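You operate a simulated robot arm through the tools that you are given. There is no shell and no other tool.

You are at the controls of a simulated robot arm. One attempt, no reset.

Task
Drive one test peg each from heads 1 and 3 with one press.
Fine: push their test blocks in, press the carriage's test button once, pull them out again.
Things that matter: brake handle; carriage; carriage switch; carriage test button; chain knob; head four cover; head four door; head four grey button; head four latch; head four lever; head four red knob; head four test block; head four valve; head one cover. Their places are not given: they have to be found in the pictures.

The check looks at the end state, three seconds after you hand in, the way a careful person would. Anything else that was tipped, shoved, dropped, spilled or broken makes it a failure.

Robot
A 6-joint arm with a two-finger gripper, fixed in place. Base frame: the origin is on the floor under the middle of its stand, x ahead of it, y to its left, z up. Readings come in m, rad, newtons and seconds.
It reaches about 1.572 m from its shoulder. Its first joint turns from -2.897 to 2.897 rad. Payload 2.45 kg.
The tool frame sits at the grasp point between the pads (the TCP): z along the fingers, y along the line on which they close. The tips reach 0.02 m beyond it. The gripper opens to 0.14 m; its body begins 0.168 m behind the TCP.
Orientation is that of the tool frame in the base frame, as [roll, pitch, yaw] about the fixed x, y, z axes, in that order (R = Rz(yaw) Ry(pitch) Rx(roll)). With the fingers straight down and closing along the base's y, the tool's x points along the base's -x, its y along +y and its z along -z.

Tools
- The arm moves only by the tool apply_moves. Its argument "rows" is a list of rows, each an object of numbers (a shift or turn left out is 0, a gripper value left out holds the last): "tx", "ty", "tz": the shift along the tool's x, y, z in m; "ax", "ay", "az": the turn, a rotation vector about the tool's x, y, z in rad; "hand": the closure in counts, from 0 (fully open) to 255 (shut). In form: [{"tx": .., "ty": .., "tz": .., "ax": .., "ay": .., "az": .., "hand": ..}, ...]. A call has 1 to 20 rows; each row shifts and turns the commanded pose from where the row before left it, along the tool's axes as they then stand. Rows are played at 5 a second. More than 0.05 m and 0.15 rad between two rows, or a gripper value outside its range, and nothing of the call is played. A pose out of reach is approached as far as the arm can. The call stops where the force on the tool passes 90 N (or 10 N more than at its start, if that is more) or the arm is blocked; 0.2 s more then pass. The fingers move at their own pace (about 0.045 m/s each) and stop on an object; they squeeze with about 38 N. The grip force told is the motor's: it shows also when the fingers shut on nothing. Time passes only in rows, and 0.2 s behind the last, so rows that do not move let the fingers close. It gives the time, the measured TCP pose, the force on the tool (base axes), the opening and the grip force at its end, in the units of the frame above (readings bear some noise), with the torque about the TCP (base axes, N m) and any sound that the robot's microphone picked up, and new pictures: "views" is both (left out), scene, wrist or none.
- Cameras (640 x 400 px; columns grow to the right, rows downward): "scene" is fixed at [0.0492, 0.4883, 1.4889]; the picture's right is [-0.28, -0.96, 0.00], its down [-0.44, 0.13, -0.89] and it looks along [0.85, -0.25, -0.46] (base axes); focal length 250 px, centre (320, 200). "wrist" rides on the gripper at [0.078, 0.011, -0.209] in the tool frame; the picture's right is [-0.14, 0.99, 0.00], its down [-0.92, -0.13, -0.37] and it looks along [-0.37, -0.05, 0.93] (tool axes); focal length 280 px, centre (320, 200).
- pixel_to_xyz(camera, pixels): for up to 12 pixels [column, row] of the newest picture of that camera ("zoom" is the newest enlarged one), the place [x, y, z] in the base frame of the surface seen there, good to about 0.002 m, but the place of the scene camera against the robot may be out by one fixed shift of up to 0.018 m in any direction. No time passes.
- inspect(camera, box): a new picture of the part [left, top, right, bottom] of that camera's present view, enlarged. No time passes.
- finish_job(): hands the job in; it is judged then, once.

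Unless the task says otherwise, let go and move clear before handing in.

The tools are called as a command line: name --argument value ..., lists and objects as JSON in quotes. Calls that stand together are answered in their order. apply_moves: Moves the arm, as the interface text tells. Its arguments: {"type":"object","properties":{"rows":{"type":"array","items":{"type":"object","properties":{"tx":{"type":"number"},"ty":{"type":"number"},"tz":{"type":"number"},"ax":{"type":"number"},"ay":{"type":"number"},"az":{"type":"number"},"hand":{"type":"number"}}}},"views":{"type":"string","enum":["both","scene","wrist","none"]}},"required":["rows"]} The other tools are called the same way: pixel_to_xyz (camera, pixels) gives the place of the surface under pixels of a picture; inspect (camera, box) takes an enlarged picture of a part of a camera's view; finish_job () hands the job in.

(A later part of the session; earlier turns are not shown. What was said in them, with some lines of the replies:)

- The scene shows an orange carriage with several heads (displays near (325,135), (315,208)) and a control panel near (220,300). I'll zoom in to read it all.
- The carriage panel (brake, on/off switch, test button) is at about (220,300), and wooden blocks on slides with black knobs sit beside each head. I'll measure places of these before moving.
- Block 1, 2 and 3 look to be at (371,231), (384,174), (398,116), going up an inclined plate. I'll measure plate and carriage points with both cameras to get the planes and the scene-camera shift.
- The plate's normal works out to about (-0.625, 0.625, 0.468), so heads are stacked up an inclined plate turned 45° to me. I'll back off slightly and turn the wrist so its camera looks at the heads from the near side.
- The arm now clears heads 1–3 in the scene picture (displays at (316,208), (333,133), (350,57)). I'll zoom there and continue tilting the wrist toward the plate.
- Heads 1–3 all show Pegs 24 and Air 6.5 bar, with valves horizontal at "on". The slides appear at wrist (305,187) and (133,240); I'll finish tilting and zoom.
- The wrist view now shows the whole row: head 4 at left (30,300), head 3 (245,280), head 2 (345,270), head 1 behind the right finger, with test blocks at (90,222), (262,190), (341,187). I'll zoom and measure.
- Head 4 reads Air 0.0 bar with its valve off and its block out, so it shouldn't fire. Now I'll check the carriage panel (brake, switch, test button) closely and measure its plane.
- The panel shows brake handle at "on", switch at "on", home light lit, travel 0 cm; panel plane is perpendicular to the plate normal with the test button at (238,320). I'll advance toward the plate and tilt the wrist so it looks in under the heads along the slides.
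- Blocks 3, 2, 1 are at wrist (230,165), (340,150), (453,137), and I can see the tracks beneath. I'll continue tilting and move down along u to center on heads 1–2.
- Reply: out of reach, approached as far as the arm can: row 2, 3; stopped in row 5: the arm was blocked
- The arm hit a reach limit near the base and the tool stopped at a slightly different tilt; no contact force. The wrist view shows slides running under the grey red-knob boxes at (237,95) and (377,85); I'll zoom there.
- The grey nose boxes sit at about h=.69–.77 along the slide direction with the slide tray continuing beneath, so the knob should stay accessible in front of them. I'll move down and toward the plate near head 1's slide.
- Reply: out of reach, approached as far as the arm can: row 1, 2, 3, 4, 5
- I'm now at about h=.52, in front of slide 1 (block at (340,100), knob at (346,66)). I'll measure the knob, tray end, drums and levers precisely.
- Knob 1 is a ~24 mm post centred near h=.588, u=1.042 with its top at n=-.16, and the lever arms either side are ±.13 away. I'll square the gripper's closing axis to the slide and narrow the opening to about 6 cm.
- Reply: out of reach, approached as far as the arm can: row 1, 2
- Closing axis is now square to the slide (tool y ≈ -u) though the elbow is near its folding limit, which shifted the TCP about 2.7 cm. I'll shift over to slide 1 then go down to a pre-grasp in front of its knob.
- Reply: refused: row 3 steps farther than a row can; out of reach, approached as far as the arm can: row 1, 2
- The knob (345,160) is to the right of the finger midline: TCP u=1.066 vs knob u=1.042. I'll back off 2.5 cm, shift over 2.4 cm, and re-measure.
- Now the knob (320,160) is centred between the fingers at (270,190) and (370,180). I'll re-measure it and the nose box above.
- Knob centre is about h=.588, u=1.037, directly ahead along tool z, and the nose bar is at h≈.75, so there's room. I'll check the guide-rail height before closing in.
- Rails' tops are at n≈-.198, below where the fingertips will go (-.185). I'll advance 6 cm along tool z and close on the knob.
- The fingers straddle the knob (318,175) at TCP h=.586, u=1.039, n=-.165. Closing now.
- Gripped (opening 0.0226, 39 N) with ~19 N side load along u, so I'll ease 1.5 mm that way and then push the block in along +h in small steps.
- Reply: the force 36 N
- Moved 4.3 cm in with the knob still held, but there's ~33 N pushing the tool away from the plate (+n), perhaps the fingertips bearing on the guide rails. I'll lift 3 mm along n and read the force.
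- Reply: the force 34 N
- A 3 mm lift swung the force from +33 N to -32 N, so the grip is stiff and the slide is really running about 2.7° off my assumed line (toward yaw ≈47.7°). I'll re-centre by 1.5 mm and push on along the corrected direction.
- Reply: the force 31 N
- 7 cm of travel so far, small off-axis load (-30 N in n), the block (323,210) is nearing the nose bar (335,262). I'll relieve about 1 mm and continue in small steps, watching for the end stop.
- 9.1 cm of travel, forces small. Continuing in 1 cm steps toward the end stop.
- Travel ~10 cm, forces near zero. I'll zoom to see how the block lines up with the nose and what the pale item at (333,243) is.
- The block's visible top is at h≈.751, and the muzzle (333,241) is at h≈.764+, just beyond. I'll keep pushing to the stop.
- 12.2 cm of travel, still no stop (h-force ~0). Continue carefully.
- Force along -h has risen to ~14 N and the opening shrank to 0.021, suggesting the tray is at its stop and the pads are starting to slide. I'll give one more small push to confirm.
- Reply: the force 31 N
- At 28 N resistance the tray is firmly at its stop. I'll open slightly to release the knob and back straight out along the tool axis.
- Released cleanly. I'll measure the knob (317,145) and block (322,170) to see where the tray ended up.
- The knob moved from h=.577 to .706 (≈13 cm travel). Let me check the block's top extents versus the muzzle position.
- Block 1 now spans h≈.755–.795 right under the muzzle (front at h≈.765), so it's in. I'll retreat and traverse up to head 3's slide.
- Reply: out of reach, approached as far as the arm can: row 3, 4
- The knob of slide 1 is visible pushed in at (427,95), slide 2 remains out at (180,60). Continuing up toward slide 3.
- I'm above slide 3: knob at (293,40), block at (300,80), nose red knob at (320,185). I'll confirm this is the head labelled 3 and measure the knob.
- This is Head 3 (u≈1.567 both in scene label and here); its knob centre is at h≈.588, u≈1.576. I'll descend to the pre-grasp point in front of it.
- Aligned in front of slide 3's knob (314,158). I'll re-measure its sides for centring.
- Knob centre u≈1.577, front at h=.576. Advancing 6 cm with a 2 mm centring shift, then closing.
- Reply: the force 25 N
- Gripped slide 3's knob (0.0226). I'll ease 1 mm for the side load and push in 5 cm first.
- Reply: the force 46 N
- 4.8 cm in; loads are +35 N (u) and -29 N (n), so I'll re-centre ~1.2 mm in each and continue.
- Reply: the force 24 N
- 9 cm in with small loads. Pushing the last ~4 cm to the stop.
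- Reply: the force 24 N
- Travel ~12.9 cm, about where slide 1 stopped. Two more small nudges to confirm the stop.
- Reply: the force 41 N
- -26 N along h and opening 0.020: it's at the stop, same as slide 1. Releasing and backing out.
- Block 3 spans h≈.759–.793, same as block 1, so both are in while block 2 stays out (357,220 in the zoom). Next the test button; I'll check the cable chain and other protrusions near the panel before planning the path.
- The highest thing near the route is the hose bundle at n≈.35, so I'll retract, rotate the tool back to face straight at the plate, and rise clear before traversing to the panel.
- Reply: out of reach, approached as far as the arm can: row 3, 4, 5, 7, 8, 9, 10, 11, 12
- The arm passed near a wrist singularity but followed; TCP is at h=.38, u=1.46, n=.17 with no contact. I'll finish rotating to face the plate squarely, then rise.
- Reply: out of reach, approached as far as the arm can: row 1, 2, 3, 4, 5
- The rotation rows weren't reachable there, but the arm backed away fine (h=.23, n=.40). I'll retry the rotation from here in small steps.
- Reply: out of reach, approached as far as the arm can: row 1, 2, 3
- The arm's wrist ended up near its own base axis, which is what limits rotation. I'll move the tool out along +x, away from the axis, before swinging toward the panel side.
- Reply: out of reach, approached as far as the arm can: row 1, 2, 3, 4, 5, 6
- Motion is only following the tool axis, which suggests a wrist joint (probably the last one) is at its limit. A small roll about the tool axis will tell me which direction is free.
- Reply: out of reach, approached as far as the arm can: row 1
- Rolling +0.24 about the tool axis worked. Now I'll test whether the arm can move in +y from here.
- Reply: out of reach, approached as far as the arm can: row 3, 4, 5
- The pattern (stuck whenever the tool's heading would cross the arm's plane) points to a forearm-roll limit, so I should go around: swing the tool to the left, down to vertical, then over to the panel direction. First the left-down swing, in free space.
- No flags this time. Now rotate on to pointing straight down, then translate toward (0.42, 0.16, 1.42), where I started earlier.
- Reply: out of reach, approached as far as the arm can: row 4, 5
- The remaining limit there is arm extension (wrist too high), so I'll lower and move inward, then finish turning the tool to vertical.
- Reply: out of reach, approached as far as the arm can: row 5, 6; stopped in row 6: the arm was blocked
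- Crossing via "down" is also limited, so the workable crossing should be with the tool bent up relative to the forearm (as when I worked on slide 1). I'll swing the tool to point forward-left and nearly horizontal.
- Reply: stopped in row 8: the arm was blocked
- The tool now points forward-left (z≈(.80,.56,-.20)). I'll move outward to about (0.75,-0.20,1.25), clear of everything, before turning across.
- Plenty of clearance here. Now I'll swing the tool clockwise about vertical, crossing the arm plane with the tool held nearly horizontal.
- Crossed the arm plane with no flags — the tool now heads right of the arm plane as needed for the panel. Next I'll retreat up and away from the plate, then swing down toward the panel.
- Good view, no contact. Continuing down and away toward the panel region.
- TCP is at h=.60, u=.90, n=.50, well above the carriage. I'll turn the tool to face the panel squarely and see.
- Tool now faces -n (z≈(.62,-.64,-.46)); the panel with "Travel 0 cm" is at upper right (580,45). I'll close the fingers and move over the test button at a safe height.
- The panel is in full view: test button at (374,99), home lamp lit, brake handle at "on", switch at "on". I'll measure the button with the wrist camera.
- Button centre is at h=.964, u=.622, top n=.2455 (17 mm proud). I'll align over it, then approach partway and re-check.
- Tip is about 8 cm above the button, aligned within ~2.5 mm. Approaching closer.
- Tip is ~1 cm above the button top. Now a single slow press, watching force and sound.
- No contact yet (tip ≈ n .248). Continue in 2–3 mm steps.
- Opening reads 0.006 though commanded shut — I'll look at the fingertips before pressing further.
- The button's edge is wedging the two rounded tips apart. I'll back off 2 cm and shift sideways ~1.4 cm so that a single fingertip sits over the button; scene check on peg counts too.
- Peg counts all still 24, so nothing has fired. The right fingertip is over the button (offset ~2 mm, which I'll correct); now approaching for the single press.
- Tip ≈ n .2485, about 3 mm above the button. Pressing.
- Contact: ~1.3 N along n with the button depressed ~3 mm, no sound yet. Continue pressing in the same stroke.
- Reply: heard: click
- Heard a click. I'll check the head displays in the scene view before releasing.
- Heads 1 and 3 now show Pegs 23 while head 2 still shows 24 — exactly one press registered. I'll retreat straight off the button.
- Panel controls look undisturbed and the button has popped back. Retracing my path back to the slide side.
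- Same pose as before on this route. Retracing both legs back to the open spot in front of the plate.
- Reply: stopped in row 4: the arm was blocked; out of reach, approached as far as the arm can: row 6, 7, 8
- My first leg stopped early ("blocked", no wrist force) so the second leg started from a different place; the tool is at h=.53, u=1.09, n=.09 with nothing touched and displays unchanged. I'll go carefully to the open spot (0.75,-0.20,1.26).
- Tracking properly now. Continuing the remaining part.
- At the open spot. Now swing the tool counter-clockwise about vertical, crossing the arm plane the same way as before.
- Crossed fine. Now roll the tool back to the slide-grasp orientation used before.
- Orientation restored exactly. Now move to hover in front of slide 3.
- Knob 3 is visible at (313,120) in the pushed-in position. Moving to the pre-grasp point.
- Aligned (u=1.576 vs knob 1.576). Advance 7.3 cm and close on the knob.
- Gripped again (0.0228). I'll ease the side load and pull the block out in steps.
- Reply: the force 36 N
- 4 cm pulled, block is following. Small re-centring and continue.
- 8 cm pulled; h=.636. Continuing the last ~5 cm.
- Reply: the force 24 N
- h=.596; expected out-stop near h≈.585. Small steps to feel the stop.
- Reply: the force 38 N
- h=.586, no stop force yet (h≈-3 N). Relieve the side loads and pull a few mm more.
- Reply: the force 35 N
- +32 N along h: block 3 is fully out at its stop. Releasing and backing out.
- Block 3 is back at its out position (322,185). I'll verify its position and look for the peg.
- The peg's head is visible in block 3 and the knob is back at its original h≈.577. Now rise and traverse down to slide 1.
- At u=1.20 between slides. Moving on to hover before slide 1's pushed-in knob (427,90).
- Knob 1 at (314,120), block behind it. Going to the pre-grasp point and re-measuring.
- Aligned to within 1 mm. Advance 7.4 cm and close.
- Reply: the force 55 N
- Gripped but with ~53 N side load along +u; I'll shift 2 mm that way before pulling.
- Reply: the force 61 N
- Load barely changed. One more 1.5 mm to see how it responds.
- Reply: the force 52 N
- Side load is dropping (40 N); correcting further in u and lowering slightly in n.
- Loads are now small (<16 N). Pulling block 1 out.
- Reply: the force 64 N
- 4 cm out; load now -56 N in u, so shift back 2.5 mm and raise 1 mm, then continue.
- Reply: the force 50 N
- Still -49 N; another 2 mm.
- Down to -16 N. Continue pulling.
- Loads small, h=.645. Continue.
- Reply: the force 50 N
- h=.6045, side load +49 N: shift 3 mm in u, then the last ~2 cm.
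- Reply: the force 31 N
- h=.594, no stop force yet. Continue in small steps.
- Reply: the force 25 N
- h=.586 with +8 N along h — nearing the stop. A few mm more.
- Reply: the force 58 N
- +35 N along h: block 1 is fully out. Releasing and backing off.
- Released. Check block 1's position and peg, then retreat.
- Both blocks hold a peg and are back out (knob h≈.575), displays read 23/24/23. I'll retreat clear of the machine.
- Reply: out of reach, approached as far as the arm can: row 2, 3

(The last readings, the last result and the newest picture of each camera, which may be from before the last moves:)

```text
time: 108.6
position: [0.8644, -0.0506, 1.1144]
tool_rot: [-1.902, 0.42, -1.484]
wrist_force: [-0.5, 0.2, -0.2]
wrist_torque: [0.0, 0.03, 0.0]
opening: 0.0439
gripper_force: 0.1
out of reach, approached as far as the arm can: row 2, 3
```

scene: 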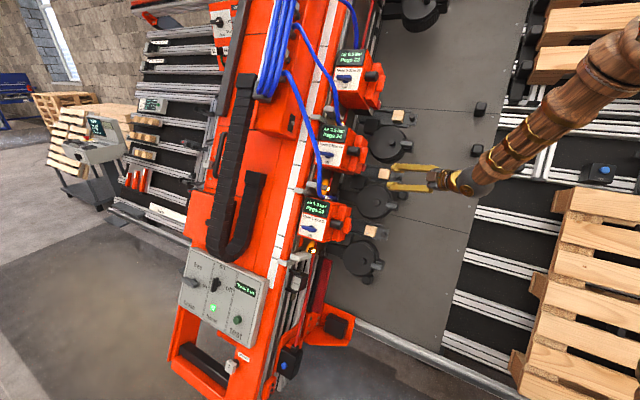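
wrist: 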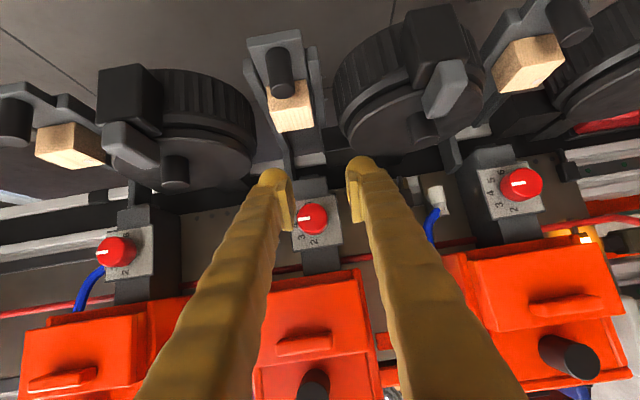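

Clear of the slides; all three blocks are out and undisturbed. Pulling back to the open spot before handing in.

apply_moves --rows '[{"tx": 0.0101, "ty": -0.0213, "tz": -0.0297}, {"tx": 0.0101, "ty": -0.0213, "tz": -0.0297}, {"tx": 0.0101, "ty": -0.0213, "tz": -0.0297}, {"tx": 0.0101, "ty": -0.0213, "tz": -0.0297}, {"tx": 0.0101, "ty": -0.0213, "tz": -0.0297}, {"tx": 0.0101, "ty": -0.0213, "tz": -0.0297}, {}]' --views "both"

```text
time: 110.2
position: [0.7466, -0.1887, 1.2518]
tool_rot: [-1.903, 0.419, -1.484]
wrist_force: [-0.1, 0.4, 0.6]
wrist_torque: [-0.02, -0.02, 0.0]
opening: 0.0444
gripper_force: 0.1
```

scene: 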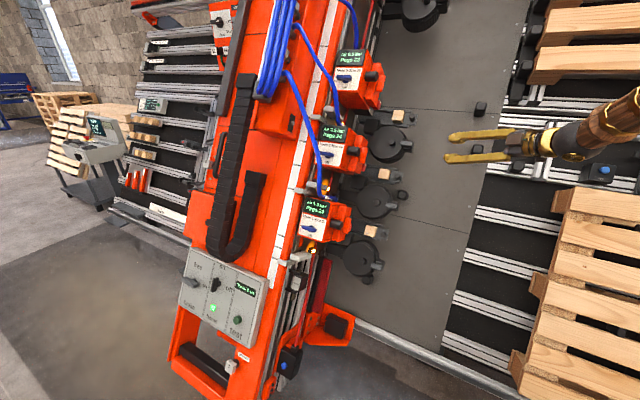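
wrist: 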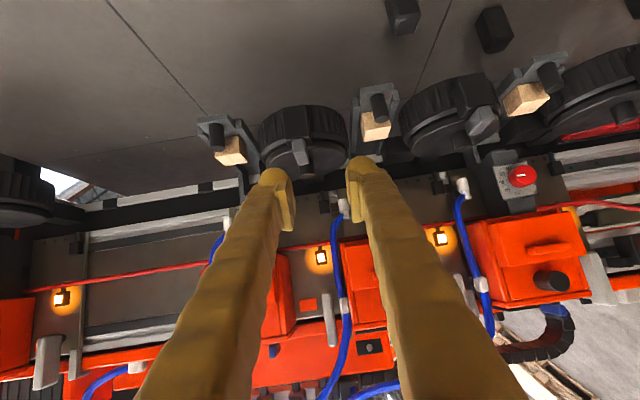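

Final check of the panel and displays in the scene view before handing in.

inspect --camera "scene" --box '[170, 240, 290, 350]'

inspect --camera "scene" --box '[290, 30, 430, 290]'

```text
3.64 times, centred on (230, 295) of scene
```

zoom: 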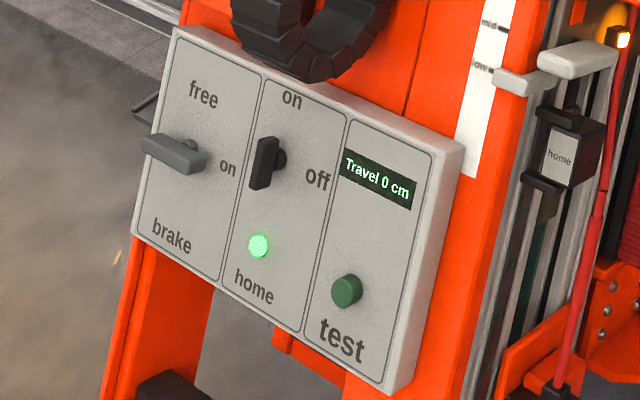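

```text
1.54 times, centred on (360, 160) of scene
```

zoom: 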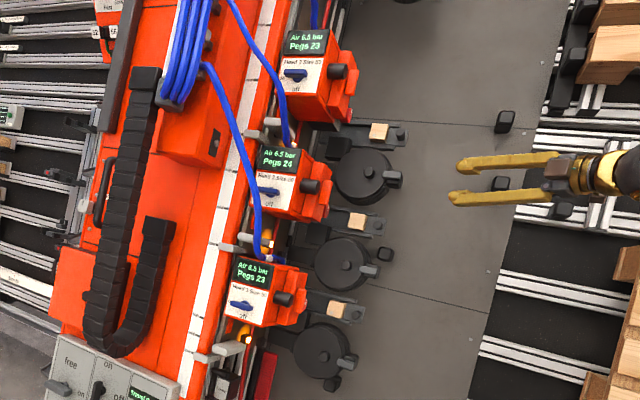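

The panel is unchanged: brake on, switch on, home lit, travel 0 cm. Heads 1 and 3 read 23 pegs, head 2 still reads 24, all the blocks are out, and the gripper is open and clear, so I'm handing in.

finish_job

```text
The job is handed in.
```

I pressed the test button once, and heads 1 and 3 each drove one test peg. I then pulled both test blocks back out and handed the job in.

- **Peg counts:** heads 1 and 3 dropped from 24 to 23. Head 2 still reads 24. Head 4 had no air (0.0 bar, valve off) and its block was out before the press; I did not re-read its display afterwards.
- **Blocks:** a peg head is visible in each of the two blocks, and both are back at their out stops. I never touched block 2.
- **Panel:** in the last picture before handing in, the brake and switch were both on, the home lamp was lit and travel read 0 cm.
- **First try at the button:** the button wedged between the two closed fingertips, so I backed off and pressed with a single fingertip instead. The counts were still 24 after that first touch, so it did not fire anything.
- **Arm stops:** three times while moving between the slides and the panel, the arm reported it was blocked. The wrist sensor showed no contact force each time, and the pictures afterwards showed nothing moved.
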